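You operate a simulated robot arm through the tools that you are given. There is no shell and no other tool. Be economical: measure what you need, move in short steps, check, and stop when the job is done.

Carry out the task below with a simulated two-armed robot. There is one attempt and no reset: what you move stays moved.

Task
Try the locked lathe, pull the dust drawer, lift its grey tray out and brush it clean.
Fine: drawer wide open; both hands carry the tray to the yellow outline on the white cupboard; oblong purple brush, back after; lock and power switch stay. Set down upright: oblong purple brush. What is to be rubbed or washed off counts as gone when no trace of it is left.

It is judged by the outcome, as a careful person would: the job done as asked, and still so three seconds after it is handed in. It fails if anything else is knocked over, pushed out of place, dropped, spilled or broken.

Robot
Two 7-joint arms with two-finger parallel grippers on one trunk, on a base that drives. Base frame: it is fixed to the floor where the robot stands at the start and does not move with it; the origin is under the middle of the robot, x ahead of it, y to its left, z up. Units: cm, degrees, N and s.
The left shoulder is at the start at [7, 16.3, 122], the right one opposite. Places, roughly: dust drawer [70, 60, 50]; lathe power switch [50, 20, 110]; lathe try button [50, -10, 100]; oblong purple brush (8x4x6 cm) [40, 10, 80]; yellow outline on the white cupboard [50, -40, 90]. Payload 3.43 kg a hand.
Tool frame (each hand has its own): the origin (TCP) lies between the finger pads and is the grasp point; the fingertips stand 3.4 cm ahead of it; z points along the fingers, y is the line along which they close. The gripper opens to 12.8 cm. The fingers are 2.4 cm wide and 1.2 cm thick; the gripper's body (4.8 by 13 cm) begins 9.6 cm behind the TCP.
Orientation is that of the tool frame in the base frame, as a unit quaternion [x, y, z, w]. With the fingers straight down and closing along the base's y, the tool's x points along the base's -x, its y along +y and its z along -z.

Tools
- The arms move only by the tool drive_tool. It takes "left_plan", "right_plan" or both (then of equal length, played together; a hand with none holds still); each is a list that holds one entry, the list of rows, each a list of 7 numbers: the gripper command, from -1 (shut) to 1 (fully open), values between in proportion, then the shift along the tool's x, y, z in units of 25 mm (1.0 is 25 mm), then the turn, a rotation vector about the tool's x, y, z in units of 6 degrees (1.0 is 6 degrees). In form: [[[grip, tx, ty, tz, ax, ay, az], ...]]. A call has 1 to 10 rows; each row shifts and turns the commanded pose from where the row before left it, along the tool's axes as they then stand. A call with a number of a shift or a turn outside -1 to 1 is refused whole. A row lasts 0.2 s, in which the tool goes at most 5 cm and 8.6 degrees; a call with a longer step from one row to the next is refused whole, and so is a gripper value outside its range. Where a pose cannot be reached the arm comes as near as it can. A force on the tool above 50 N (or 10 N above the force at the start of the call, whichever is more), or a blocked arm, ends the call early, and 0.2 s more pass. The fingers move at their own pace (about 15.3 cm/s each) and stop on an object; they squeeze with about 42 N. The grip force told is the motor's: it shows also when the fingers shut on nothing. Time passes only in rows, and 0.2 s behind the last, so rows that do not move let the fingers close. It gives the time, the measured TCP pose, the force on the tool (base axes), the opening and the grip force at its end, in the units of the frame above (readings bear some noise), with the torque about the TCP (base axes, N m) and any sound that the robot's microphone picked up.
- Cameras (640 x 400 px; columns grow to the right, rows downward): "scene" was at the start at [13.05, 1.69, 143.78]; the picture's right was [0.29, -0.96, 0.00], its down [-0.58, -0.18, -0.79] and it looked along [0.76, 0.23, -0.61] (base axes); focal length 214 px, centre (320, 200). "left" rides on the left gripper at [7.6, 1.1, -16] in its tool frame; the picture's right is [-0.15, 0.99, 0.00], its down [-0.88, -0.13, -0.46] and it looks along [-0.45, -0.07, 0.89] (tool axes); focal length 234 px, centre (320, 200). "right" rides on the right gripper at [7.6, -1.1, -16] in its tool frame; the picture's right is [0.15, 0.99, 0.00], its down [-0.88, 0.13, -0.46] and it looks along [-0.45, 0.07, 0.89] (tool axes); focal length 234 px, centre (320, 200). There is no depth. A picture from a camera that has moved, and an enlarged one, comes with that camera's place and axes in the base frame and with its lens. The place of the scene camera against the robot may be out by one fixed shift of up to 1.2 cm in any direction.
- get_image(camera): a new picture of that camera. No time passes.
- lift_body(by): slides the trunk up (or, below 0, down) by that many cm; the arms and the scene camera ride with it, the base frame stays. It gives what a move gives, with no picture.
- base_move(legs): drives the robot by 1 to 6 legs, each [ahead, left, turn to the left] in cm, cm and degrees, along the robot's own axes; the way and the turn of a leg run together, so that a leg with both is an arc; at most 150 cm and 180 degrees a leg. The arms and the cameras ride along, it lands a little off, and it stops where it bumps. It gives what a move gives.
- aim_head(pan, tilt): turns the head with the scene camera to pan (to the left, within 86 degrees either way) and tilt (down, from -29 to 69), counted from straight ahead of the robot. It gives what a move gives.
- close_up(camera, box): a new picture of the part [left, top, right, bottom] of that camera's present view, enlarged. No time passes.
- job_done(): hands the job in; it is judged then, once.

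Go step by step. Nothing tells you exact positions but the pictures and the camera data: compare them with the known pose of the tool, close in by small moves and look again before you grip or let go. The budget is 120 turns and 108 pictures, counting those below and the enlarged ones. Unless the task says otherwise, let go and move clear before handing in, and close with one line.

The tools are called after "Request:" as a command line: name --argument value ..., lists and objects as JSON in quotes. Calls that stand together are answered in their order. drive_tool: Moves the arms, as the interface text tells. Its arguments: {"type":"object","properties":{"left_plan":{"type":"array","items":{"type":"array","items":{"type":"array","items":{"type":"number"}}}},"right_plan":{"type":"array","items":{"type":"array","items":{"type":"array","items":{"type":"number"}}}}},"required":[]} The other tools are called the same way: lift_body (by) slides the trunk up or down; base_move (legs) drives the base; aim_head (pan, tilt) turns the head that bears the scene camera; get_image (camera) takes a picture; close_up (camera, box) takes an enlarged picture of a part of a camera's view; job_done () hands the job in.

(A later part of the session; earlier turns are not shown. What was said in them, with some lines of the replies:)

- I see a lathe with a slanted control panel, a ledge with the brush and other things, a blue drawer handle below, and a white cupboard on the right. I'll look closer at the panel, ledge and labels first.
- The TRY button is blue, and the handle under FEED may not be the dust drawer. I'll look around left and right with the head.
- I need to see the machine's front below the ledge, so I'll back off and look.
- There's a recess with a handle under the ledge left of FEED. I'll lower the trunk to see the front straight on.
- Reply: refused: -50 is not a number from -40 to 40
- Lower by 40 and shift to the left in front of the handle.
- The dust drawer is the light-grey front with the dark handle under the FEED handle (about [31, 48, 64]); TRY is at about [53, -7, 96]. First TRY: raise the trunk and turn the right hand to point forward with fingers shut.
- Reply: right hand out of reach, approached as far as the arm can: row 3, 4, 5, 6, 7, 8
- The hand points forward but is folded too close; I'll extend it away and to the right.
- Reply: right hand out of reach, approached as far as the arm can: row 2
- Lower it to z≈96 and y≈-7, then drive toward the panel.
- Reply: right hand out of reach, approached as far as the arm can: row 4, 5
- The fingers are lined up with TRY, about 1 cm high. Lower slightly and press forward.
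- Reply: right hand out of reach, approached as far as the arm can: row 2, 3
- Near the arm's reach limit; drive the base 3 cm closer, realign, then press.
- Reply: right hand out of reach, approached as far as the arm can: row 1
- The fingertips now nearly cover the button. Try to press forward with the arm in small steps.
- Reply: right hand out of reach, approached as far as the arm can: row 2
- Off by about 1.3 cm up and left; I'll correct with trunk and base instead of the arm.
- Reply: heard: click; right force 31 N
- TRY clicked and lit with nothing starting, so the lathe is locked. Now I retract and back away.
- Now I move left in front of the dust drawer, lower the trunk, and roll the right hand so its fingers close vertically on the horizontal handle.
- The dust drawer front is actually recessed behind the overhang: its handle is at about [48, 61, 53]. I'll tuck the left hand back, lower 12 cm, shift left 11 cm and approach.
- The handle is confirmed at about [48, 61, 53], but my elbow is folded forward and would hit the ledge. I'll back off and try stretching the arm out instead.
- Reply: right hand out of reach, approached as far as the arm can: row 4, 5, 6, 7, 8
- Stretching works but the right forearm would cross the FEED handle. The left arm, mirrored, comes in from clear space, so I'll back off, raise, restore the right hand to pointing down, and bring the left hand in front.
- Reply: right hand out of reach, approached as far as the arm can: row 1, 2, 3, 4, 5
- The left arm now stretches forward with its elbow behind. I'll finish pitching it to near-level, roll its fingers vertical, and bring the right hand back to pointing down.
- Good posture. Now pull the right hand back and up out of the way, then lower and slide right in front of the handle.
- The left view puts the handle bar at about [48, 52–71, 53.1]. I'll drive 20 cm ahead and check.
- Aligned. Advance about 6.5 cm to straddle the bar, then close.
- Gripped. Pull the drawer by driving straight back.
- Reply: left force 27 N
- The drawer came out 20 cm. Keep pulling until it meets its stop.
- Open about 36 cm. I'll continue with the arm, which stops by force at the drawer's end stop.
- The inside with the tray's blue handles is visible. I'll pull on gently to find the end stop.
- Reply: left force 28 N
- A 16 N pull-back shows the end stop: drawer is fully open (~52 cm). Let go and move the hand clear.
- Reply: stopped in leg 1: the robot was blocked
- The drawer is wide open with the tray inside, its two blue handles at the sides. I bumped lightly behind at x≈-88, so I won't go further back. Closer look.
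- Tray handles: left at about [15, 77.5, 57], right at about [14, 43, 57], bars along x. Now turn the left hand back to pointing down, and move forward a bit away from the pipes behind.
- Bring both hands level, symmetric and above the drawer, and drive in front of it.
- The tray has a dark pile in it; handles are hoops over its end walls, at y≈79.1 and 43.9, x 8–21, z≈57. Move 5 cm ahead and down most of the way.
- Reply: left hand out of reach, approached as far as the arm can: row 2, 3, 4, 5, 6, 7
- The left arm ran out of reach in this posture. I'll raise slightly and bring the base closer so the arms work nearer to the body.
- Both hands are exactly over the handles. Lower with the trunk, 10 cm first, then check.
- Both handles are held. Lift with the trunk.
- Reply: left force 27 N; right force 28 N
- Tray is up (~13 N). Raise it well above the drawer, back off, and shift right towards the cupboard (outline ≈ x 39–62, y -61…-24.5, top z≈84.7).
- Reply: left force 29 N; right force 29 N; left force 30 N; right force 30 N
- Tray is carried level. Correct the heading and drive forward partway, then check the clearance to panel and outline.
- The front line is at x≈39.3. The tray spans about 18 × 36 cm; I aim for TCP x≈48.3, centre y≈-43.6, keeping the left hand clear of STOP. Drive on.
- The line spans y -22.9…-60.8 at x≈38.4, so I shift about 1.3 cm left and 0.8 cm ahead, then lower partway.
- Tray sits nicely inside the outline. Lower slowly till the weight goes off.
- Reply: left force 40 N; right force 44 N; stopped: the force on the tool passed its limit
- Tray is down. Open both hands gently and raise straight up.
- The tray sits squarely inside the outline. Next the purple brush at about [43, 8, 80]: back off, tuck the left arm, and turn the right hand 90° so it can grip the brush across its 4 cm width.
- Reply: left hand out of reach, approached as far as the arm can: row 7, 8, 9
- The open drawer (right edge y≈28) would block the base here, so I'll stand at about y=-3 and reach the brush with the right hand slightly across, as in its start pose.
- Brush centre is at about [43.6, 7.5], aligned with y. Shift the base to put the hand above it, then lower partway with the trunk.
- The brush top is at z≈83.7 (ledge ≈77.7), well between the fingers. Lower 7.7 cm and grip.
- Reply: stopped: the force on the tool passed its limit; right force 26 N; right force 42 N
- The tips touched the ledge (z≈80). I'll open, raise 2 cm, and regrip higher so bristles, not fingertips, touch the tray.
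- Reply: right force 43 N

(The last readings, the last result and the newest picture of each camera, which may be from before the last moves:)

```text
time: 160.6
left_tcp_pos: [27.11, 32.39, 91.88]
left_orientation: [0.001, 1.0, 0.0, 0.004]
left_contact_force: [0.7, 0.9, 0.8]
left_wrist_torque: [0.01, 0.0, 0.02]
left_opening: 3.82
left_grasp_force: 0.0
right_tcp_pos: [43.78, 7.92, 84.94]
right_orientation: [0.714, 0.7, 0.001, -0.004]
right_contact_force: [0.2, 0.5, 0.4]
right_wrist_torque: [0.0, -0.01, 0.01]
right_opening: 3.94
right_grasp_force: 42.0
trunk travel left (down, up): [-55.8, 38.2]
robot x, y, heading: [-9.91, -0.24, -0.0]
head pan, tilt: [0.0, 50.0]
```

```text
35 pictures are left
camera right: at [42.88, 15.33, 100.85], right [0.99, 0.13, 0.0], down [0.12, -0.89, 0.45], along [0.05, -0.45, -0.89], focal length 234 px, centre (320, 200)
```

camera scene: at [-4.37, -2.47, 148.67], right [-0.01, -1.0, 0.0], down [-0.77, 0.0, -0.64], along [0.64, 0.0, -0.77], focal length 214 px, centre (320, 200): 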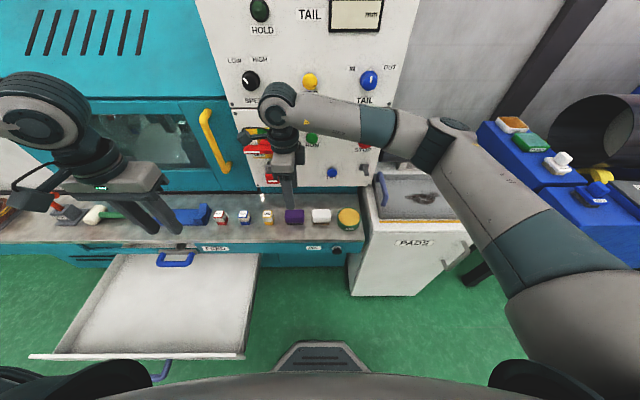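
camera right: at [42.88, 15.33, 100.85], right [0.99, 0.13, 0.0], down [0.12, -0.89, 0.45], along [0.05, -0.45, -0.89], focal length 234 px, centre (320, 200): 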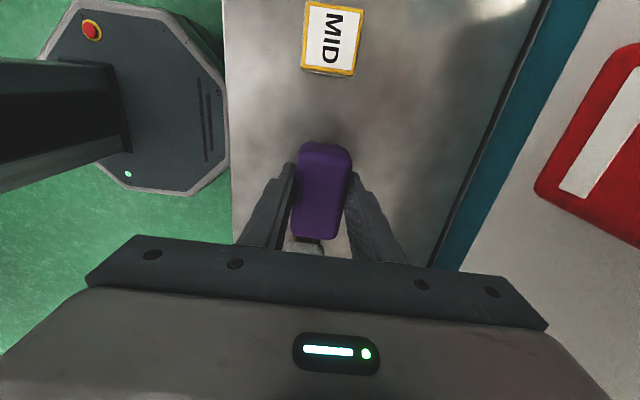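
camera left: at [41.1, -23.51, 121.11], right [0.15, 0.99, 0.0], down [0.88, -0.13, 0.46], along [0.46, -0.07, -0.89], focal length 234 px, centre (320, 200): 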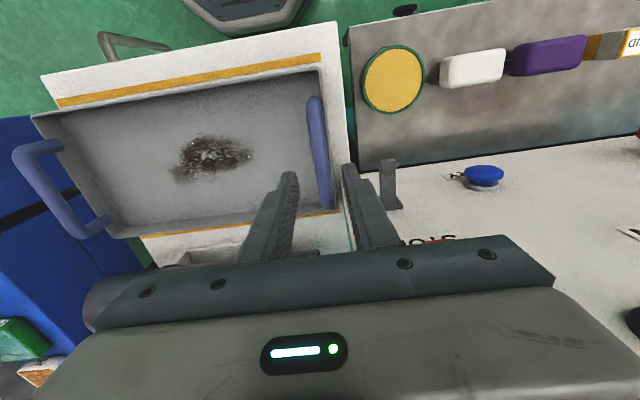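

Regripped with the brush; its home is TCP [43.75, 7.9, 84.94]. Lift it, back off, and move over to the tray.

Request:
lift_body --by 22

Request:
base_move --legs '[[-12, 0, 0], [0, -27, 0]]'

Request:
drive_tool --right_plan '[[[-1, -1, 0, 0, 0, 0, 0], [-1, -1, 0, 0, 0, 0, 0], [-1, -1, 0, 0, 0, 0, 0], [-1, -1, 0, 0, 0, 0, 0], [-1, -1, 0, 0, 0, 0, 0], [-1, -1, 0, 0, 0, 0, 0], [-1, -1, 0, 0, 0, 0, 0], [-1, -1, 0, 0, 0, 0, 0], [-1, -1, 0, 0, 0, 0, 0], [-1, 0, 0, 0, 0, 0, 0]]]'

Request:
get_image --camera "scene"

```text
time: 162.9
left_tcp_pos: [27.24, 32.55, 113.93]
left_orientation: [0.001, 1.0, -0.001, 0.002]
left_contact_force: [0.1, -0.4, -0.8]
left_wrist_torque: [0.04, 0.04, -0.01]
left_opening: 3.84
left_grasp_force: 0.0
right_tcp_pos: [43.86, 7.85, 106.83]
right_orientation: [0.714, 0.701, 0.001, -0.005]
right_contact_force: [0.1, 0.3, 0.2]
right_wrist_torque: [0.0, 0.0, 0.03]
right_opening: 3.94
right_grasp_force: 42.2
trunk travel left (down, up): [-77.8, 16.2]
robot x, y, heading: [-10.36, 0.19, 0.1]
head pan, tilt: [0.0, 50.0]
```

```text
time: 165.7
left_tcp_pos: [14.95, 5.15, 113.95]
left_orientation: [-0.002, 1.0, 0.0, 0.002]
left_contact_force: [0.9, 1.1, 0.2]
left_wrist_torque: [0.0, -0.04, -0.01]
left_opening: 3.85
left_grasp_force: 0.1
right_tcp_pos: [31.78, -19.42, 106.85]
right_orientation: [0.712, 0.702, 0.001, -0.003]
right_contact_force: [-0.9, 0.2, -2.0]
right_wrist_torque: [-0.02, -0.02, -0.03]
right_opening: 3.95
right_grasp_force: 42.1
trunk travel left (down, up): [-77.8, 16.2]
robot x, y, heading: [-22.41, -28.05, 0.4]
head pan, tilt: [0.0, 50.0]
```

```text
time: 167.9
left_tcp_pos: [15.05, 5.14, 113.82]
left_orientation: [-0.002, 1.0, 0.0, 0.003]
left_contact_force: [0.1, 1.0, 0.9]
left_wrist_torque: [0.01, 0.0, -0.02]
left_opening: 3.84
left_grasp_force: 0.1
right_tcp_pos: [31.5, -41.85, 106.82]
right_orientation: [0.712, 0.702, 0.001, -0.004]
right_contact_force: [-0.1, -0.2, -1.7]
right_wrist_torque: [-0.02, 0.01, -0.01]
right_opening: 3.92
right_grasp_force: 42.0
trunk travel left (down, up): [-77.8, 16.2]
robot x, y, heading: [-22.13, -27.82, 0.6]
head pan, tilt: [0.0, 50.0]
```

```text
34 pictures are left
camera scene: at [-9.59, -28.68, 149.78], right [0.01, -1.0, 0.0], down [-0.77, -0.01, -0.64], along [0.64, 0.0, -0.77], focal length 214 px, centre (320, 200)
```

scene: 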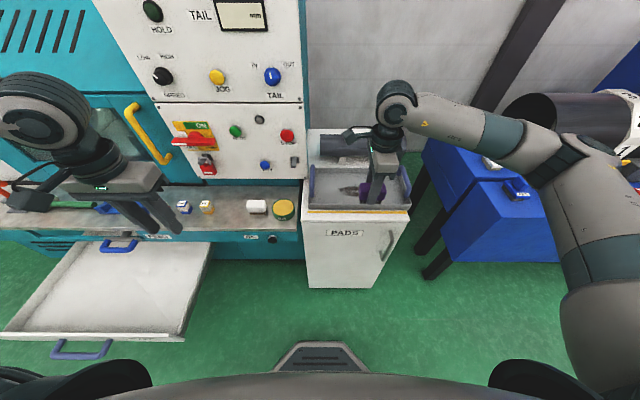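

Request:
base_move --legs '[[17.5, 0, -0.4]]'

Request:
get_image --camera "right"

```text
time: 169.3
left_tcp_pos: [32.18, 4.81, 113.98]
left_orientation: [0.002, 1.0, 0.0, 0.003]
left_contact_force: [-0.2, 0.1, -0.3]
left_wrist_torque: [0.02, -0.06, 0.01]
left_opening: 3.85
left_grasp_force: 0.0
right_tcp_pos: [48.2, -42.52, 106.92]
right_orientation: [0.715, 0.699, 0.002, -0.004]
right_contact_force: [-0.1, 0.0, -1.3]
right_wrist_torque: [0.0, -0.04, 0.01]
right_opening: 3.92
right_grasp_force: 42.0
trunk travel left (down, up): [-77.8, 16.2]
robot x, y, heading: [-4.96, -27.9, -0.2]
head pan, tilt: [0.0, 50.0]
```

```text
33 pictures are left
camera right: at [47.35, -35.03, 122.84], right [0.99, 0.12, 0.0], down [0.11, -0.89, 0.45], along [0.05, -0.45, -0.89], focal length 234 px, centre (320, 200)
```

right: 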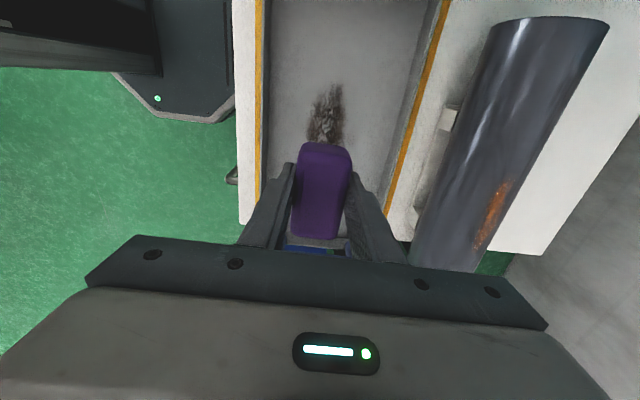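

Stain runs y≈-35…-50, x≈45.5…53. Lower the brush near the tray floor, then feel for contact.

Request:
lift_body --by -13.8

Request:
drive_tool --right_plan '[[[-1, 0, 0, 0.2, 0, 0, 0], [-1, 0, 0, 0.2, 0, 0, 0], [-1, 0, 0, 0, 0, 0, 0]]]'

```text
time: 171.0
left_tcp_pos: [32.39, 4.74, 100.16]
left_orientation: [0.003, 1.0, 0.001, 0.003]
left_contact_force: [-0.1, -0.2, 0.1]
left_wrist_torque: [-0.02, 0.0, -0.01]
left_opening: 3.86
left_grasp_force: 0.1
right_tcp_pos: [48.45, -42.37, 93.1]
right_orientation: [0.715, 0.699, 0.001, -0.005]
right_contact_force: [0.1, 0.2, -0.3]
right_wrist_torque: [0.04, 0.01, 0.03]
right_opening: 3.94
right_grasp_force: 41.9
trunk travel left (down, up): [-64.0, 30.0]
robot x, y, heading: [-5.1, -27.97, -0.5]
head pan, tilt: [0.0, 50.0]
```

```text
time: 171.8
left_tcp_pos: [32.42, 4.8, 100.15]
left_orientation: [0.003, 1.0, 0.0, 0.002]
left_contact_force: [0.1, 0.5, -0.3]
left_wrist_torque: [0.01, -0.01, -0.01]
left_opening: 3.88
left_grasp_force: 0.0
right_tcp_pos: [48.48, -42.49, 91.98]
right_orientation: [0.715, 0.699, 0.001, -0.005]
right_contact_force: [-0.9, 0.4, -1.8]
right_wrist_torque: [0.01, 0.01, 0.0]
right_opening: 3.96
right_grasp_force: 42.0
trunk travel left (down, up): [-64.0, 30.0]
robot x, y, heading: [-5.12, -27.61, -0.3]
head pan, tilt: [0.0, 50.0]
```

Request:
drive_tool --right_plan '[[[-1, 0, 0, 0.16, 0, 0, 0], [-1, 0, 0, 0, 0, 0, 0]]]'

Request:
drive_tool --right_plan '[[[-1, 0, 0, 0.16, 0, 0, 0], [-1, 0, 0, 0, 0, 0, 0]]]'

Request:
drive_tool --right_plan '[[[-1, 0, 0, 0.12, 0, 0, 0], [-1, 0, 0, 0, 0, 0, 0]]]'

```text
time: 172.4
left_tcp_pos: [32.44, 4.83, 100.12]
left_orientation: [0.002, 1.0, 0.0, 0.002]
left_contact_force: [-0.3, 0.8, 0.4]
left_wrist_torque: [-0.02, 0.01, -0.04]
left_opening: 3.84
left_grasp_force: 0.0
right_tcp_pos: [48.4, -42.44, 91.63]
right_orientation: [0.715, 0.7, 0.001, -0.005]
right_contact_force: [-0.2, 0.2, -1.4]
right_wrist_torque: [0.01, 0.02, 0.03]
right_opening: 3.95
right_grasp_force: 41.9
trunk travel left (down, up): [-64.0, 30.0]
robot x, y, heading: [-5.13, -27.98, -0.3]
head pan, tilt: [0.0, 50.0]
```

```text
time: 173.0
left_tcp_pos: [32.4, 4.83, 100.17]
left_orientation: [0.003, 1.0, 0.0, 0.002]
left_contact_force: [-0.4, -0.1, -1.0]
left_wrist_torque: [-0.01, 0.02, 0.02]
left_opening: 3.85
left_grasp_force: 0.0
right_tcp_pos: [48.39, -42.36, 91.21]
right_orientation: [0.715, 0.699, 0.0, -0.004]
right_contact_force: [-0.5, 1.2, 0.0]
right_wrist_torque: [0.01, -0.04, -0.08]
right_opening: 3.96
right_grasp_force: 42.2
trunk travel left (down, up): [-64.0, 30.0]
robot x, y, heading: [-4.76, -28.16, -0.0]
head pan, tilt: [0.0, 50.0]
```

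```text
time: 173.6
left_tcp_pos: [32.31, 4.8, 100.19]
left_orientation: [0.003, 1.0, 0.0, 0.004]
left_contact_force: [-1.0, 0.2, 0.3]
left_wrist_torque: [0.0, -0.03, -0.02]
left_opening: 3.86
left_grasp_force: 0.0
right_tcp_pos: [48.39, -42.41, 91.23]
right_orientation: [0.715, 0.699, 0.003, -0.001]
right_contact_force: [3.8, -2.5, 29.6]
right_wrist_torque: [-0.72, -0.06, 0.08]
right_opening: 3.96
right_grasp_force: 41.9
trunk travel left (down, up): [-64.0, 30.0]
robot x, y, heading: [-5.22, -28.13, -0.1]
head pan, tilt: [0.0, 50.0]
```

Contact at z≈91.2. Ease the pressure slightly and make the first strokes front to back.

Request:
drive_tool --right_plan '[[[-1, 0, 0, -0.06, 0, 0, 0], [-1, 0, 0.8, 0, 0, 0, 0], [-1, 0, 0.9, 0, 0, 0, 0], [-1, 0, -0.8, 0, 0, 0, 0], [-1, 0, -0.8, 0, 0, 0, 0], [-1, 0, -0.8, 0, 0, 0, 0], [-1, 0, -0.8, 0, 0, 0, 0], [-1, 0, 0.7, 0, 0, 0, 0], [-1, 0, 0.8, 0, 0, 0, 0], [-1, 0, 0, 0, 0, 0, 0]]]'

Request:
get_image --camera "right"

```text
time: 175.8
left_tcp_pos: [32.22, 4.84, 100.29]
left_orientation: [0.003, 1.0, 0.0, 0.004]
left_contact_force: [-0.4, 0.5, -0.5]
left_wrist_torque: [0.03, -0.03, 0.03]
left_opening: 3.85
left_grasp_force: 0.1
right_tcp_pos: [48.02, -42.38, 91.14]
right_orientation: [0.715, 0.699, 0.001, -0.004]
right_contact_force: [-5.0, -0.4, 11.7]
right_wrist_torque: [0.03, 0.04, -0.01]
right_opening: 3.97
right_grasp_force: 41.8
trunk travel left (down, up): [-64.0, 30.0]
robot x, y, heading: [-4.92, -28.24, -0.1]
head pan, tilt: [0.0, 50.0]
```

```text
32 pictures are left
camera right: at [47.27, -34.93, 107.14], right [0.99, 0.12, 0.0], down [0.11, -0.89, 0.45], along [0.05, -0.45, -0.89], focal length 234 px, centre (320, 200)
```

right: 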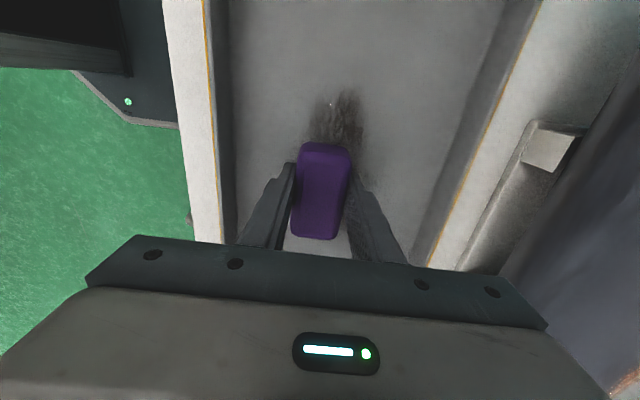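

It is fading where rubbed. Continue strokes over the left part (y≈-38).

Request:
drive_tool --right_plan '[[[-1, 0.9, 0, 0, 0, 0, 0], [-1, 0.8, 0.7, 0, 0, 0, 0], [-1, 0, 0.9, 0, 0, 0, 0], [-1, 0, -0.8, 0, 0, 0, 0], [-1, 0, -0.8, 0, 0, 0, 0], [-1, 0, -0.8, 0, 0, 0, 0], [-1, 0, -0.8, 0, 0, 0, 0], [-1, 0, 0.8, 0, 0, 0, 0], [-1, 0, 0.8, 0, 0, 0, 0], [-1, 0, 0.8, 0, 0, 0, 0]]]'

Request:
drive_tool --right_plan '[[[-1, 0, 0.6, 0, 0, 0, 0], [-1, 0, -0.8, 0, 0, 0, 0], [-1, 0, -0.8, 0, 0, 0, 0], [-1, 0, -0.8, 0, 0, 0, 0], [-1, 0, -0.6, 0, 0, 0, 0], [-1, -0.9, 0.8, 0, 0, 0, 0], [-1, -0.9, 0.6, 0, 0, 0, 0], [-1, -0.9, 0, 0, 0, 0, 0], [-1, -0.9, 0, 0, 0, 0, 0], [-1, 0, 0, 0, 0, 0, 0]]]'

Request:
get_image --camera "right"

```text
time: 178.0
left_tcp_pos: [32.1, 4.84, 100.24]
left_orientation: [0.004, 1.0, -0.001, 0.004]
left_contact_force: [-0.2, 0.1, -0.5]
left_wrist_torque: [0.0, 0.01, -0.03]
left_opening: 3.82
left_grasp_force: 0.1
right_tcp_pos: [50.33, -37.79, 91.17]
right_orientation: [0.714, 0.7, 0.002, -0.002]
right_contact_force: [-11.4, 0.2, 32.9]
right_wrist_torque: [-0.15, 0.39, 0.0]
right_opening: 3.94
right_grasp_force: 41.8
trunk travel left (down, up): [-64.0, 30.0]
robot x, y, heading: [-5.26, -27.91, -0.1]
head pan, tilt: [0.0, 50.0]
```

```text
time: 180.2
left_tcp_pos: [32.38, 4.81, 100.2]
left_orientation: [0.004, 1.0, 0.0, 0.004]
left_contact_force: [-0.3, 0.3, 0.6]
left_wrist_torque: [-0.05, 0.02, 0.0]
left_opening: 3.84
left_grasp_force: 0.0
right_tcp_pos: [47.68, -47.19, 91.12]
right_orientation: [0.716, 0.698, 0.0, -0.004]
right_contact_force: [-0.4, 1.4, 18.9]
right_wrist_torque: [0.6, -0.12, 0.02]
right_opening: 3.96
right_grasp_force: 41.7
trunk travel left (down, up): [-64.0, 30.0]
robot x, y, heading: [-5.01, -27.73, -0.3]
head pan, tilt: [0.0, 50.0]
```

```text
31 pictures are left
camera right: at [46.78, -39.75, 107.09], right [0.99, 0.12, 0.0], down [0.11, -0.89, 0.45], along [0.05, -0.45, -0.89], focal length 234 px, centre (320, 200)
```

right: 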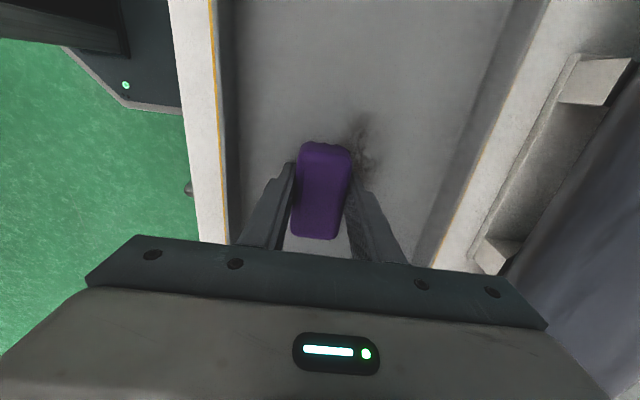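

Much is gone already; now rub the right part and the remaining spot toward the back.

Request:
drive_tool --right_plan '[[[-1, 0, 0.8, 0, 0, 0, 0], [-1, 0, 0.8, 0, 0, 0, 0], [-1, 0, 0.8, 0, 0, 0, 0], [-1, 0, -0.8, 0, 0, 0, 0], [-1, 0, -0.8, 0, 0, 0, 0], [-1, 0, -0.8, 0, 0, 0, 0], [-1, 0, -0.8, 0, 0, 0, 0], [-1, 0, 0.8, 0, 0, 0, 0], [-1, 0, 0.8, 0, 0, 0, 0], [-1, 0, 0.8, 0, 0, 0, 0]]]'

Request:
drive_tool --right_plan '[[[-1, 0.6, 0.6, 0, 0, 0, 0], [-1, 0.6, -0.4, 0, 0, 0, 0], [-1, 0.6, -0.6, 0, 0, 0, 0], [-1, 0, 0.8, 0, 0, 0, 0], [-1, 0, 0.6, 0, 0, 0, 0], [-1, -0.6, -0.6, 0, 0, 0, 0], [-1, -0.6, -0.6, 0, 0, 0, 0], [-1, -0.8, 0.5, 0, 0, 0, 0], [-1, -0.8, 0, 0, 0, 0, 0], [-1, -0.5, -0.6, 0, 0, 0, 0]]]'

Request:
get_image --camera "right"

```text
time: 182.4
left_tcp_pos: [32.21, 4.85, 100.2]
left_orientation: [0.003, 1.0, 0.0, 0.004]
left_contact_force: [0.6, -0.2, -0.2]
left_wrist_torque: [-0.01, 0.01, -0.03]
left_opening: 3.83
left_grasp_force: 0.2
right_tcp_pos: [51.63, -47.2, 91.06]
right_orientation: [0.715, 0.699, 0.001, -0.003]
right_contact_force: [-5.1, 0.8, 11.8]
right_wrist_torque: [0.08, 0.06, 0.04]
right_opening: 3.95
right_grasp_force: 41.8
trunk travel left (down, up): [-64.0, 30.0]
robot x, y, heading: [-4.88, -28.1, -0.3]
head pan, tilt: [0.0, 50.0]
```

```text
time: 184.6
left_tcp_pos: [32.29, 4.86, 100.18]
left_orientation: [0.002, 1.0, -0.001, 0.003]
left_contact_force: [0.6, -0.7, 0.1]
left_wrist_torque: [0.02, 0.0, -0.02]
left_opening: 3.84
left_grasp_force: 0.1
right_tcp_pos: [51.1, -51.11, 91.22]
right_orientation: [0.715, 0.699, 0.001, -0.005]
right_contact_force: [4.5, 0.7, 15.7]
right_wrist_torque: [0.04, -0.37, 0.02]
right_opening: 3.98
right_grasp_force: 42.1
trunk travel left (down, up): [-64.0, 30.0]
robot x, y, heading: [-4.9, -28.3, -0.3]
head pan, tilt: [0.0, 50.0]
```

```text
30 pictures are left
camera right: at [50.13, -43.55, 107.09], right [0.99, 0.12, 0.0], down [0.11, -0.89, 0.45], along [0.05, -0.45, -0.89], focal length 234 px, centre (320, 200)
```

right: 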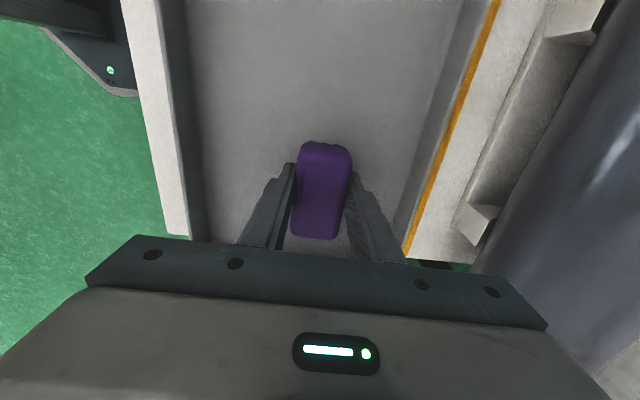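

Looks clean. Lift the brush and inspect the whole tray.

Request:
lift_body --by 15

Request:
base_move --legs '[[-14, 0, 0]]'

Request:
close_up --camera "scene" --box '[270, 110, 450, 223]'

Request:
get_image --camera "right"

```text
time: 186.3
left_tcp_pos: [32.36, 4.73, 115.12]
left_orientation: [0.003, 1.0, 0.0, 0.002]
left_contact_force: [0.2, -0.9, -0.4]
left_wrist_torque: [0.05, 0.0, 0.03]
left_opening: 3.83
left_grasp_force: 0.1
right_tcp_pos: [50.99, -50.92, 106.09]
right_orientation: [0.715, 0.699, 0.0, -0.004]
right_contact_force: [1.1, -0.4, -1.0]
right_wrist_torque: [-0.01, 0.04, 0.01]
right_opening: 3.93
right_grasp_force: 41.4
trunk travel left (down, up): [-79.0, 15.0]
robot x, y, heading: [-4.96, -28.14, -0.3]
head pan, tilt: [0.0, 50.0]
```

```text
time: 187.7
left_tcp_pos: [18.81, 4.71, 115.07]
left_orientation: [0.003, 1.0, 0.001, 0.002]
left_contact_force: [0.8, -0.2, -0.7]
left_wrist_torque: [0.02, 0.0, 0.01]
left_opening: 3.85
left_grasp_force: 0.1
right_tcp_pos: [37.34, -50.93, 105.95]
right_orientation: [0.716, 0.698, 0.0, -0.005]
right_contact_force: [0.5, 0.3, -1.0]
right_wrist_torque: [0.02, 0.0, 0.0]
right_opening: 3.97
right_grasp_force: 41.9
trunk travel left (down, up): [-79.0, 15.0]
robot x, y, heading: [-18.98, -28.11, -0.4]
head pan, tilt: [0.0, 50.0]
```

```text
3.54 times, centred on (360, 166) of scene
camera zoom: at [-6.08, -28.81, 150.96], right [0.0, -1.0, 0.0], down [-0.77, 0.0, -0.64], along [0.64, 0.0, -0.77], focal length 759 px, centre (178, 319)
```

zoom: 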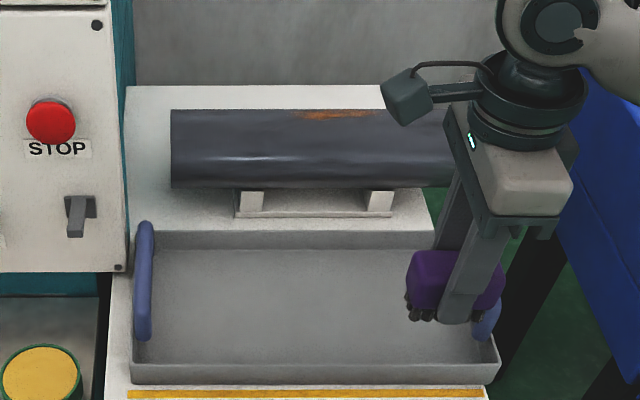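

```text
28 pictures are left
camera right: at [36.56, -43.58, 121.88], right [0.99, 0.12, -0.01], down [0.11, -0.89, 0.45], along [0.05, -0.45, -0.89], focal length 234 px, centre (320, 200)
```

right: 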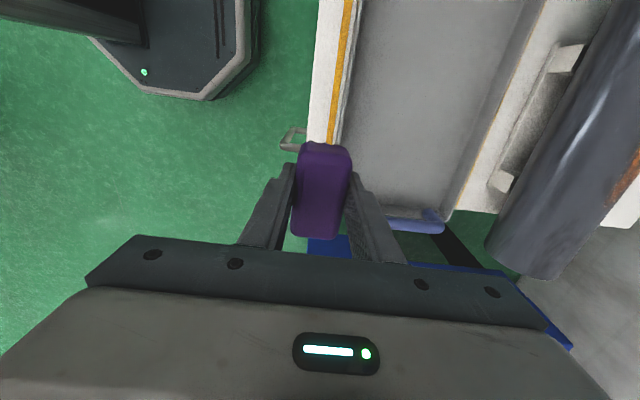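

The tray is clean and still in place. Return the brush: shift the hand left, move the base back in front of its spot.

Request:
drive_tool --right_plan '[[[-1, 1, -0.1, 0, 0, 0, 0], [-1, 1, -0.1, 0, 0, 0, 0], [-1, 1, -0.1, 0, 0, 0, 0], [-1, 1, -0.1, 0, 0, 0, 0], [-1, 1, -0.1, 0, 0, 0, 0], [-1, 1, -0.1, 0, 0, 0, 0], [-1, 1, -0.1, 0, 0, 0, 0], [-1, 1, -0.1, 0, 0, 0, 0], [-1, 1, -0.1, 0, 0, 0, 0], [-1, 1, -0.1, 0, 0, 0, 0]]]'

Request:
drive_tool --right_plan '[[[-1, 0.8, 0, 0, 0, 0, 0], [-1, 0.8, 0, 0, 0, 0, 0], [-1, 0.8, 0, 0, 0, 0, 0], [-1, 0, 0, 0, 0, 0, 0]]]'

Request:
base_move --legs '[[0, 28, 0.4]]'

Request:
get_image --camera "right"

```text
time: 189.8
left_tcp_pos: [18.66, 4.84, 115.21]
left_orientation: [0.004, 1.0, 0.001, 0.004]
left_contact_force: [-0.7, 0.0, -0.2]
left_wrist_torque: [-0.05, 0.01, -0.03]
left_opening: 3.86
left_grasp_force: 0.0
right_tcp_pos: [35.46, -25.76, 106.34]
right_orientation: [0.716, 0.698, 0.0, -0.004]
right_contact_force: [-0.2, 1.2, -1.6]
right_wrist_torque: [-0.01, 0.0, 0.0]
right_opening: 3.99
right_grasp_force: 41.9
trunk travel left (down, up): [-79.0, 15.0]
robot x, y, heading: [-19.01, -27.95, -0.5]
head pan, tilt: [0.0, 50.0]
```

```text
time: 190.8
left_tcp_pos: [18.62, 4.65, 115.16]
left_orientation: [0.005, 1.0, 0.001, 0.002]
left_contact_force: [0.3, 0.1, 0.2]
left_wrist_torque: [-0.01, 0.03, -0.04]
left_opening: 3.85
left_grasp_force: 0.0
right_tcp_pos: [35.64, -19.78, 106.26]
right_orientation: [0.717, 0.697, 0.0, -0.005]
right_contact_force: [0.6, 0.1, -0.7]
right_wrist_torque: [0.01, 0.0, 0.01]
right_opening: 3.98
right_grasp_force: 42.5
trunk travel left (down, up): [-79.0, 15.0]
robot x, y, heading: [-18.49, -28.05, -0.2]
head pan, tilt: [0.0, 50.0]
```

```text
time: 192.8
left_tcp_pos: [18.56, 32.69, 115.02]
left_orientation: [0.003, 1.0, 0.0, 0.002]
left_contact_force: [-0.4, -0.7, 0.0]
left_wrist_torque: [0.03, -0.01, 0.01]
left_opening: 3.84
left_grasp_force: 0.0
right_tcp_pos: [35.69, 8.27, 106.33]
right_orientation: [0.715, 0.699, 0.001, -0.004]
right_contact_force: [-0.4, 0.7, -1.4]
right_wrist_torque: [-0.01, -0.02, 0.0]
right_opening: 3.98
right_grasp_force: 42.1
trunk travel left (down, up): [-79.0, 15.0]
robot x, y, heading: [-18.55, -0.19, -0.3]
head pan, tilt: [0.0, 50.0]
```

```text
27 pictures are left
camera right: at [34.8, 15.64, 122.32], right [0.99, 0.12, 0.0], down [0.11, -0.89, 0.45], along [0.05, -0.45, -0.89], focal length 234 px, centre (320, 200)
```

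right: 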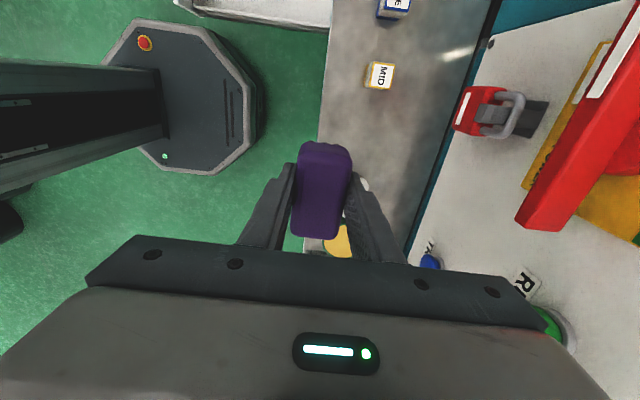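

Request:
base_move --legs '[[8, -0.3, 0.2]]'

Request:
lift_body --by -17

Request:
get_image --camera "right"

```text
time: 193.9
left_tcp_pos: [26.09, 32.65, 115.12]
left_orientation: [0.002, 1.0, 0.001, 0.003]
left_contact_force: [0.0, 0.1, -0.5]
left_wrist_torque: [0.0, 0.0, 0.02]
left_opening: 3.85
left_grasp_force: 0.2
right_tcp_pos: [43.31, 8.2, 106.5]
right_orientation: [0.713, 0.701, 0.001, -0.004]
right_contact_force: [0.2, -0.2, -1.0]
right_wrist_torque: [-0.01, -0.04, -0.03]
right_opening: 3.94
right_grasp_force: 42.4
trunk travel left (down, up): [-79.0, 15.0]
robot x, y, heading: [-10.59, -0.15, -0.3]
head pan, tilt: [0.0, 50.0]
```

```text
time: 195.8
left_tcp_pos: [26.29, 32.59, 98.19]
left_orientation: [0.001, 1.0, 0.001, 0.003]
left_contact_force: [0.6, 1.2, -0.4]
left_wrist_torque: [0.03, 0.02, 0.01]
left_opening: 3.83
left_grasp_force: 0.0
right_tcp_pos: [43.46, 8.29, 89.38]
right_orientation: [0.714, 0.7, 0.001, -0.004]
right_contact_force: [-0.3, -0.3, -0.7]
right_wrist_torque: [0.0, -0.03, -0.01]
right_opening: 3.95
right_grasp_force: 42.3
trunk travel left (down, up): [-62.0, 32.0]
robot x, y, heading: [-10.92, -0.27, -0.2]
head pan, tilt: [0.0, 50.0]
```

```text
26 pictures are left
camera right: at [42.56, 15.59, 105.34], right [0.99, 0.13, 0.0], down [0.12, -0.89, 0.45], along [0.05, -0.45, -0.89], focal length 234 px, centre (320, 200)
```

right: 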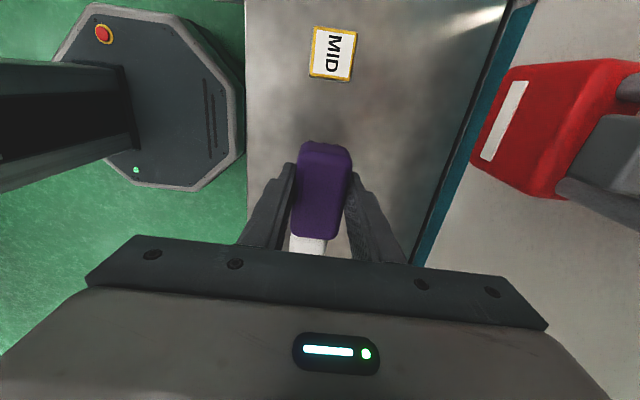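

Fine-tune by a few millimetres and lower till contact.

Request:
drive_tool --right_plan '[[[-1, -0.16, 0.12, 0.4, 0, 0, 0], [-1, 0, 0, 0.5, 0, 0, 0], [-1, 0, 0, 0.5, 0, 0, 0], [-1, 0, 0, 0, 0, 0, 0]]]'

Request:
drive_tool --right_plan '[[[-1, 0, 0, 0.2, 0, 0, 0], [-1, 0, 0, 0, 0, 0, 0]]]'

```text
time: 196.8
left_tcp_pos: [26.43, 32.64, 98.18]
left_orientation: [0.001, 1.0, 0.0, 0.003]
left_contact_force: [0.5, 0.9, -0.2]
left_wrist_torque: [0.02, -0.02, 0.0]
left_opening: 3.84
left_grasp_force: 0.1
right_tcp_pos: [43.63, 7.9, 85.91]
right_orientation: [0.713, 0.701, 0.0, -0.004]
right_contact_force: [0.0, -0.2, -1.5]
right_wrist_torque: [-0.01, 0.03, -0.02]
right_opening: 3.97
right_grasp_force: 42.3
trunk travel left (down, up): [-62.0, 32.0]
robot x, y, heading: [-11.25, -0.27, -0.1]
head pan, tilt: [0.0, 50.0]
```

```text
time: 197.4
left_tcp_pos: [26.32, 32.67, 98.24]
left_orientation: [0.002, 1.0, 0.0, 0.003]
left_contact_force: [0.0, 0.1, 0.5]
left_wrist_torque: [0.0, -0.01, 0.01]
left_opening: 3.82
left_grasp_force: 0.1
right_tcp_pos: [43.68, 7.85, 85.35]
right_orientation: [0.714, 0.7, 0.001, -0.004]
right_contact_force: [0.4, 0.6, -1.3]
right_wrist_torque: [0.0, -0.03, 0.01]
right_opening: 3.97
right_grasp_force: 42.7
trunk travel left (down, up): [-62.0, 32.0]
robot x, y, heading: [-10.68, -0.21, 0.0]
head pan, tilt: [0.0, 50.0]
```

Request:
drive_tool --right_plan '[[[-1, 0, 0, 0.12, 0, 0, 0], [-1, 0, 0, 0, 0, 0, 0]]]'

Request:
drive_tool --right_plan '[[[-1, 0, 0, 0.08, 0, 0, 0], [-1, 0, 0, 0, 0, 0, 0]]]'

```text
time: 198.0
left_tcp_pos: [26.28, 32.63, 98.12]
left_orientation: [0.001, 1.0, 0.0, 0.002]
left_contact_force: [0.5, -0.6, 1.0]
left_wrist_torque: [0.0, 0.02, 0.01]
left_opening: 3.86
left_grasp_force: 0.1
right_tcp_pos: [43.69, 7.79, 85.19]
right_orientation: [0.714, 0.7, 0.001, -0.003]
right_contact_force: [-0.4, 0.2, -1.2]
right_wrist_torque: [-0.04, -0.03, -0.02]
right_opening: 3.96
right_grasp_force: 41.8
trunk travel left (down, up): [-62.0, 32.0]
robot x, y, heading: [-10.64, -0.2, 0.0]
head pan, tilt: [0.0, 50.0]
```

```text
time: 198.6
left_tcp_pos: [26.36, 32.66, 98.13]
left_orientation: [0.002, 1.0, 0.001, 0.003]
left_contact_force: [-0.2, -0.6, 0.8]
left_wrist_torque: [-0.03, 0.02, -0.03]
left_opening: 3.84
left_grasp_force: 0.1
right_tcp_pos: [43.66, 7.87, 84.88]
right_orientation: [0.714, 0.7, 0.0, -0.005]
right_contact_force: [0.4, 0.1, -0.7]
right_wrist_torque: [0.02, 0.01, 0.02]
right_opening: 3.95
right_grasp_force: 41.8
trunk travel left (down, up): [-62.0, 32.0]
robot x, y, heading: [-11.1, 0.13, 0.4]
head pan, tilt: [0.0, 50.0]
```

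Request:
drive_tool --right_plan '[[[-1, 0, 0, 0.06, 0, 0, 0], [-1, 0, 0, 0, 0, 0, 0]]]'

Request:
drive_tool --right_plan '[[[-1, 0, 0, 0.05, 0, 0, 0], [-1, 0, 0, 0, 0, 0, 0]]]'

```text
time: 199.2
left_tcp_pos: [26.34, 32.64, 98.15]
left_orientation: [0.001, 1.0, 0.001, 0.004]
left_contact_force: [0.5, -0.5, 0.3]
left_wrist_torque: [0.02, -0.04, -0.02]
left_opening: 3.86
left_grasp_force: 0.1
right_tcp_pos: [43.63, 7.84, 84.8]
right_orientation: [0.713, 0.701, 0.001, -0.004]
right_contact_force: [0.1, -0.3, 3.0]
right_wrist_torque: [-0.17, -0.05, -0.01]
right_opening: 3.95
right_grasp_force: 41.6
trunk travel left (down, up): [-62.0, 32.0]
robot x, y, heading: [-10.61, -0.17, -0.2]
head pan, tilt: [0.0, 50.0]
```

```text
time: 199.8
left_tcp_pos: [26.32, 32.59, 98.26]
left_orientation: [0.001, 1.0, 0.001, 0.003]
left_contact_force: [-0.5, -0.1, 0.4]
left_wrist_torque: [0.01, 0.01, 0.0]
left_opening: 3.85
left_grasp_force: 0.0
right_tcp_pos: [43.88, 7.8, 84.77]
right_orientation: [0.714, 0.7, 0.001, -0.004]
right_contact_force: [-0.7, -2.6, 10.7]
right_wrist_torque: [-0.3, -0.18, -0.06]
right_opening: 3.93
right_grasp_force: 41.9
trunk travel left (down, up): [-62.0, 32.0]
robot x, y, heading: [-10.87, -0.1, -0.0]
head pan, tilt: [0.0, 50.0]
```

The brush stands on the ledge. Open partly and rise straight up.

Request:
drive_tool --right_plan '[[[-0.1, 0, 0, 0, 0, 0, 0], [-0.1, 0, 0, 0, 0, 0, 0], [-0.1, 0, 0, 0, 0, 0, 0]]]'

Request:
lift_body --by 20

Request:
get_image --camera "right"

Request:
base_move --legs '[[-25, 0, 0]]'

Request:
aim_head --pan -10 --tilt 42

Request:
get_image --camera "scene"

```text
time: 200.6
left_tcp_pos: [26.3, 32.62, 98.21]
left_orientation: [0.001, 1.0, -0.001, 0.003]
left_contact_force: [-0.1, -0.3, -0.2]
left_wrist_torque: [-0.03, 0.02, -0.01]
left_opening: 3.85
left_grasp_force: 0.0
right_tcp_pos: [43.78, 7.83, 84.66]
right_orientation: [0.714, 0.7, 0.0, -0.005]
right_contact_force: [1.2, -0.3, 0.3]
right_wrist_torque: [0.01, -0.01, -0.01]
right_opening: 5.76
right_grasp_force: 0.0
trunk travel left (down, up): [-62.0, 32.0]
robot x, y, heading: [-11.02, -0.01, 0.2]
head pan, tilt: [0.0, 50.0]
```

```text
time: 202.8
left_tcp_pos: [26.42, 32.65, 118.17]
left_orientation: [0.001, 1.0, 0.0, 0.003]
left_contact_force: [0.1, -0.3, 0.2]
left_wrist_torque: [0.0, 0.03, 0.01]
left_opening: 3.84
left_grasp_force: 0.1
right_tcp_pos: [43.77, 7.98, 104.61]
right_orientation: [0.714, 0.701, 0.001, -0.004]
right_contact_force: [0.2, 0.5, -0.2]
right_wrist_torque: [-0.03, 0.02, 0.02]
right_opening: 5.78
right_grasp_force: 0.1
trunk travel left (down, up): [-82.0, 12.0]
robot x, y, heading: [-11.22, 0.06, 0.1]
head pan, tilt: [0.0, 50.0]
```

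```text
25 pictures are left
camera right: at [42.83, 15.26, 120.56], right [0.99, 0.13, 0.0], down [0.12, -0.89, 0.45], along [0.05, -0.45, -0.89], focal length 234 px, centre (320, 200)
```

right: 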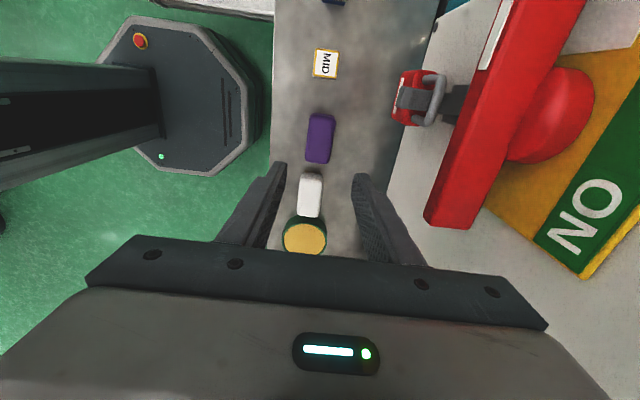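

```text
time: 204.6
left_tcp_pos: [1.83, 32.54, 118.04]
left_orientation: [0.003, 1.0, 0.0, 0.003]
left_contact_force: [-0.1, 0.8, -0.3]
left_wrist_torque: [0.0, -0.01, 0.01]
left_opening: 3.85
left_grasp_force: 0.0
right_tcp_pos: [19.07, 7.62, 104.59]
right_orientation: [0.716, 0.698, 0.0, -0.005]
right_contact_force: [0.2, -0.1, -0.2]
right_wrist_torque: [0.0, 0.01, 0.02]
right_opening: 5.76
right_grasp_force: 0.0
trunk travel left (down, up): [-82.0, 12.0]
robot x, y, heading: [-35.75, 0.04, -0.4]
head pan, tilt: [0.0, 50.0]
```

```text
time: 205.3
left_tcp_pos: [1.76, 32.47, 118.21]
left_orientation: [0.004, 1.0, 0.0, 0.004]
left_contact_force: [0.3, 0.0, 0.7]
left_wrist_torque: [-0.01, -0.02, 0.02]
left_opening: 3.84
left_grasp_force: 0.1
right_tcp_pos: [18.88, 7.74, 104.7]
right_orientation: [0.716, 0.699, 0.001, -0.004]
right_contact_force: [1.1, 0.8, 0.4]
right_wrist_torque: [0.01, -0.02, 0.0]
right_opening: 5.78
right_grasp_force: 0.0
trunk travel left (down, up): [-82.0, 12.0]
robot x, y, heading: [-35.41, -0.03, -0.2]
head pan, tilt: [-10.0, 42.0]
```

```text
24 pictures are left
camera scene: at [-22.74, -2.52, 155.12], right [-0.18, -0.98, 0.0], down [-0.66, 0.12, -0.74], along [0.73, -0.13, -0.67], focal length 214 px, centre (320, 200)
```

scene: 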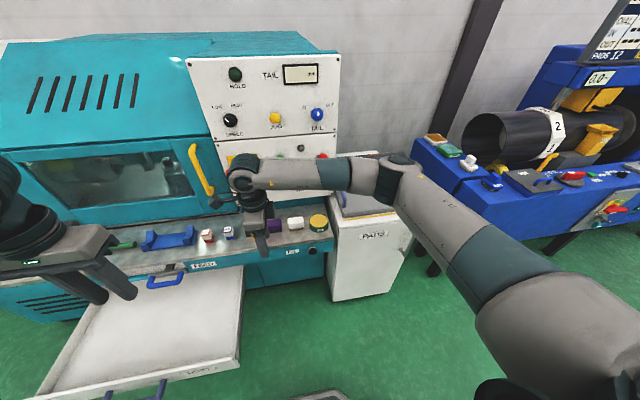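

The brush is back upright. One last inspection of the tray from in front of it.

Request:
base_move --legs '[[0, -40, 0]]'

Request:
close_up --camera "scene" --box '[160, 110, 420, 273]'

Request:
get_image --camera "scene"

```text
time: 207.8
left_tcp_pos: [1.34, -7.12, 118.0]
left_orientation: [-0.003, 1.0, -0.001, 0.002]
left_contact_force: [-0.2, 0.8, -0.3]
left_wrist_torque: [-0.03, 0.01, 0.01]
left_opening: 3.82
left_grasp_force: 0.0
right_tcp_pos: [18.99, -31.79, 104.63]
right_orientation: [0.711, 0.703, 0.0, -0.003]
right_contact_force: [-0.2, 0.0, 0.0]
right_wrist_torque: [-0.04, 0.01, 0.01]
right_opening: 5.76
right_grasp_force: 0.2
trunk travel left (down, up): [-82.0, 12.0]
robot x, y, heading: [-35.63, -40.32, 0.5]
head pan, tilt: [-10.0, 42.0]
```

```text
2.45 times, centred on (290, 192) of scene
camera zoom: at [-22.53, -42.36, 155.11], right [-0.17, -0.99, 0.0], down [-0.66, 0.11, -0.74], along [0.73, -0.12, -0.67], focal length 526 px, centre (394, 221)
```

zoom: 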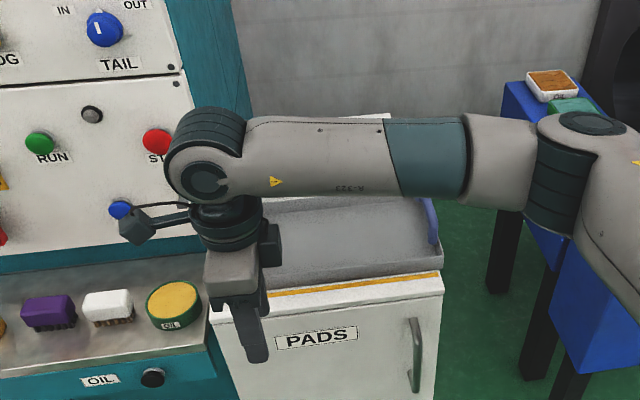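

```text
22 pictures are left
camera scene: at [-22.53, -42.36, 155.11], right [-0.17, -0.99, 0.0], down [-0.66, 0.11, -0.74], along [0.73, -0.12, -0.67], focal length 214 px, centre (320, 200)
```

scene: 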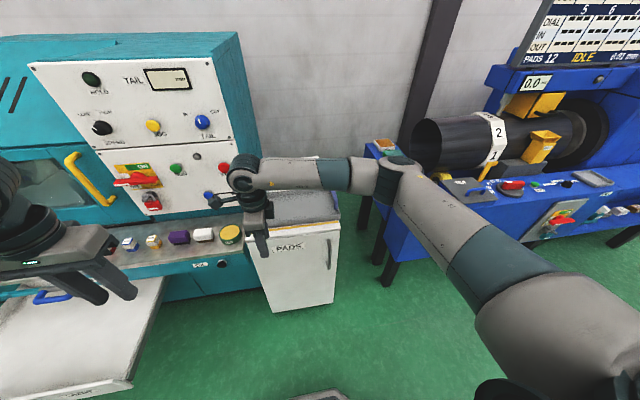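

The arm hides the tray; bring the right wrist camera over it for a final look.

Request:
base_move --legs '[[26, 8, 0]]'

Request:
get_image --camera "right"

```text
time: 209.7
left_tcp_pos: [26.78, 1.11, 118.2]
left_orientation: [-0.006, 1.0, 0.002, 0.003]
left_contact_force: [-0.5, -0.6, 0.0]
left_wrist_torque: [0.02, 0.01, -0.01]
left_opening: 3.84
left_grasp_force: 0.1
right_tcp_pos: [44.51, -23.4, 104.73]
right_orientation: [0.71, 0.704, 0.0, -0.004]
right_contact_force: [-0.2, 0.6, 0.6]
right_wrist_torque: [-0.02, -0.01, 0.04]
right_opening: 5.74
right_grasp_force: 0.1
trunk travel left (down, up): [-82.0, 12.0]
robot x, y, heading: [-9.84, -31.7, 0.4]
head pan, tilt: [-10.0, 42.0]
```

```text
21 pictures are left
camera right: at [43.52, -15.92, 120.65], right [0.99, 0.14, 0.0], down [0.13, -0.88, 0.45], along [0.06, -0.44, -0.89], focal length 234 px, centre (320, 200)
```

right: 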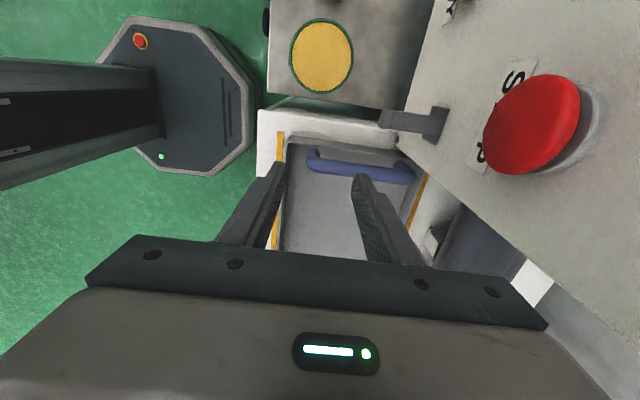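

Request:
base_move --legs '[[0, -15, 0]]'

Request:
get_image --camera "right"

Request:
base_move --legs '[[0, -13, 0]]'

Request:
get_image --camera "right"

```text
time: 211.1
left_tcp_pos: [27.13, -13.24, 118.07]
left_orientation: [-0.006, 1.0, 0.0, 0.002]
left_contact_force: [0.6, 0.5, -0.1]
left_wrist_torque: [-0.03, 0.0, -0.05]
left_opening: 3.84
left_grasp_force: 0.1
right_tcp_pos: [44.88, -37.79, 104.58]
right_orientation: [0.708, 0.706, -0.001, -0.003]
right_contact_force: [0.1, -0.2, -0.1]
right_wrist_torque: [-0.03, 0.02, -0.04]
right_opening: 5.75
right_grasp_force: 0.0
trunk travel left (down, up): [-82.0, 12.0]
robot x, y, heading: [-9.87, -47.14, 1.0]
head pan, tilt: [-10.0, 42.0]
```

```text
20 pictures are left
camera right: at [43.81, -30.36, 120.53], right [0.99, 0.14, 0.0], down [0.13, -0.88, 0.45], along [0.06, -0.45, -0.89], focal length 234 px, centre (320, 200)
```

right: 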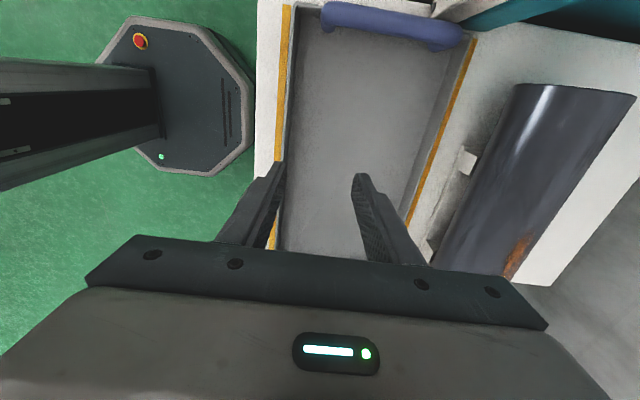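

```text
time: 212.4
left_tcp_pos: [27.3, -26.29, 118.12]
left_orientation: [-0.008, 1.0, 0.0, 0.003]
left_contact_force: [0.3, 0.4, -0.2]
left_wrist_torque: [0.01, 0.01, 0.03]
left_opening: 3.83
left_grasp_force: 0.0
right_tcp_pos: [45.0, -50.85, 104.65]
right_orientation: [0.707, 0.707, 0.0, -0.004]
right_contact_force: [-0.1, -0.1, 0.2]
right_wrist_torque: [-0.03, 0.0, -0.02]
right_opening: 5.74
right_grasp_force: 0.1
trunk travel left (down, up): [-82.0, 12.0]
robot x, y, heading: [-9.61, -60.09, 1.2]
head pan, tilt: [-10.0, 42.0]
```

```text
19 pictures are left
camera right: at [43.94, -43.39, 120.56], right [0.99, 0.15, 0.0], down [0.13, -0.88, 0.45], along [0.06, -0.45, -0.89], focal length 234 px, centre (320, 200)
```

right: 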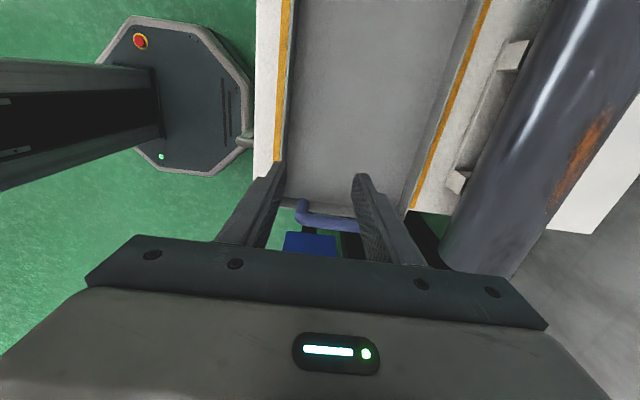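

The tray looks spotless between both yellow lines. One enlarged check for faint traces, then back away.

Request:
close_up --camera "right" --box '[270, 0, 480, 131]'

Request:
base_move --legs '[[-30, 0, 0]]'

```text
3.05 times, centred on (375, 66) of right
camera zoom: at [43.94, -43.39, 120.56], right [0.99, 0.15, 0.0], down [0.13, -0.88, 0.45], along [0.06, -0.45, -0.89], focal length 714 px, centre (152, 610)
```

zoom: 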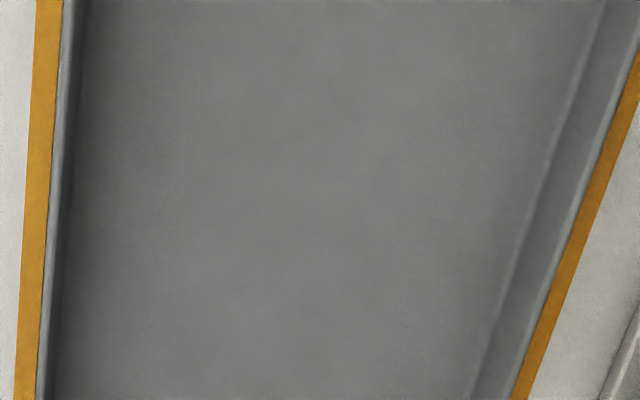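

```text
time: 214.4
left_tcp_pos: [-2.23, -27.22, 118.03]
left_orientation: [-0.003, 1.0, 0.0, 0.002]
left_contact_force: [0.3, -0.1, -0.5]
left_wrist_torque: [0.0, 0.0, 0.03]
left_opening: 3.84
left_grasp_force: 0.0
right_tcp_pos: [15.31, -51.89, 104.54]
right_orientation: [0.711, 0.704, -0.001, -0.005]
right_contact_force: [0.5, 0.4, -0.2]
right_wrist_torque: [-0.01, -0.02, -0.04]
right_opening: 5.78
right_grasp_force: 0.1
trunk travel left (down, up): [-82.0, 12.0]
robot x, y, heading: [-39.58, -60.89, 0.5]
head pan, tilt: [-10.0, 42.0]
```

The tray is clean and inside the outline, the brush stands upright in its place, and the drawer is wide open, with both hands clear; I hand in.

Request:
job_done

```text
The job is handed in.
```

I tried the locked lathe: TRY clicked and lit, and nothing started. The dust drawer is wide open, and both hands carried the tray to the yellow outline, where it is brushed clean with no trace left. The purple brush is back upright in its place, and I didn't touch the lock or power switch. While backing up, the robot stopped against something behind it, probably the upright pipes there; they were standing when I looked afterwards.
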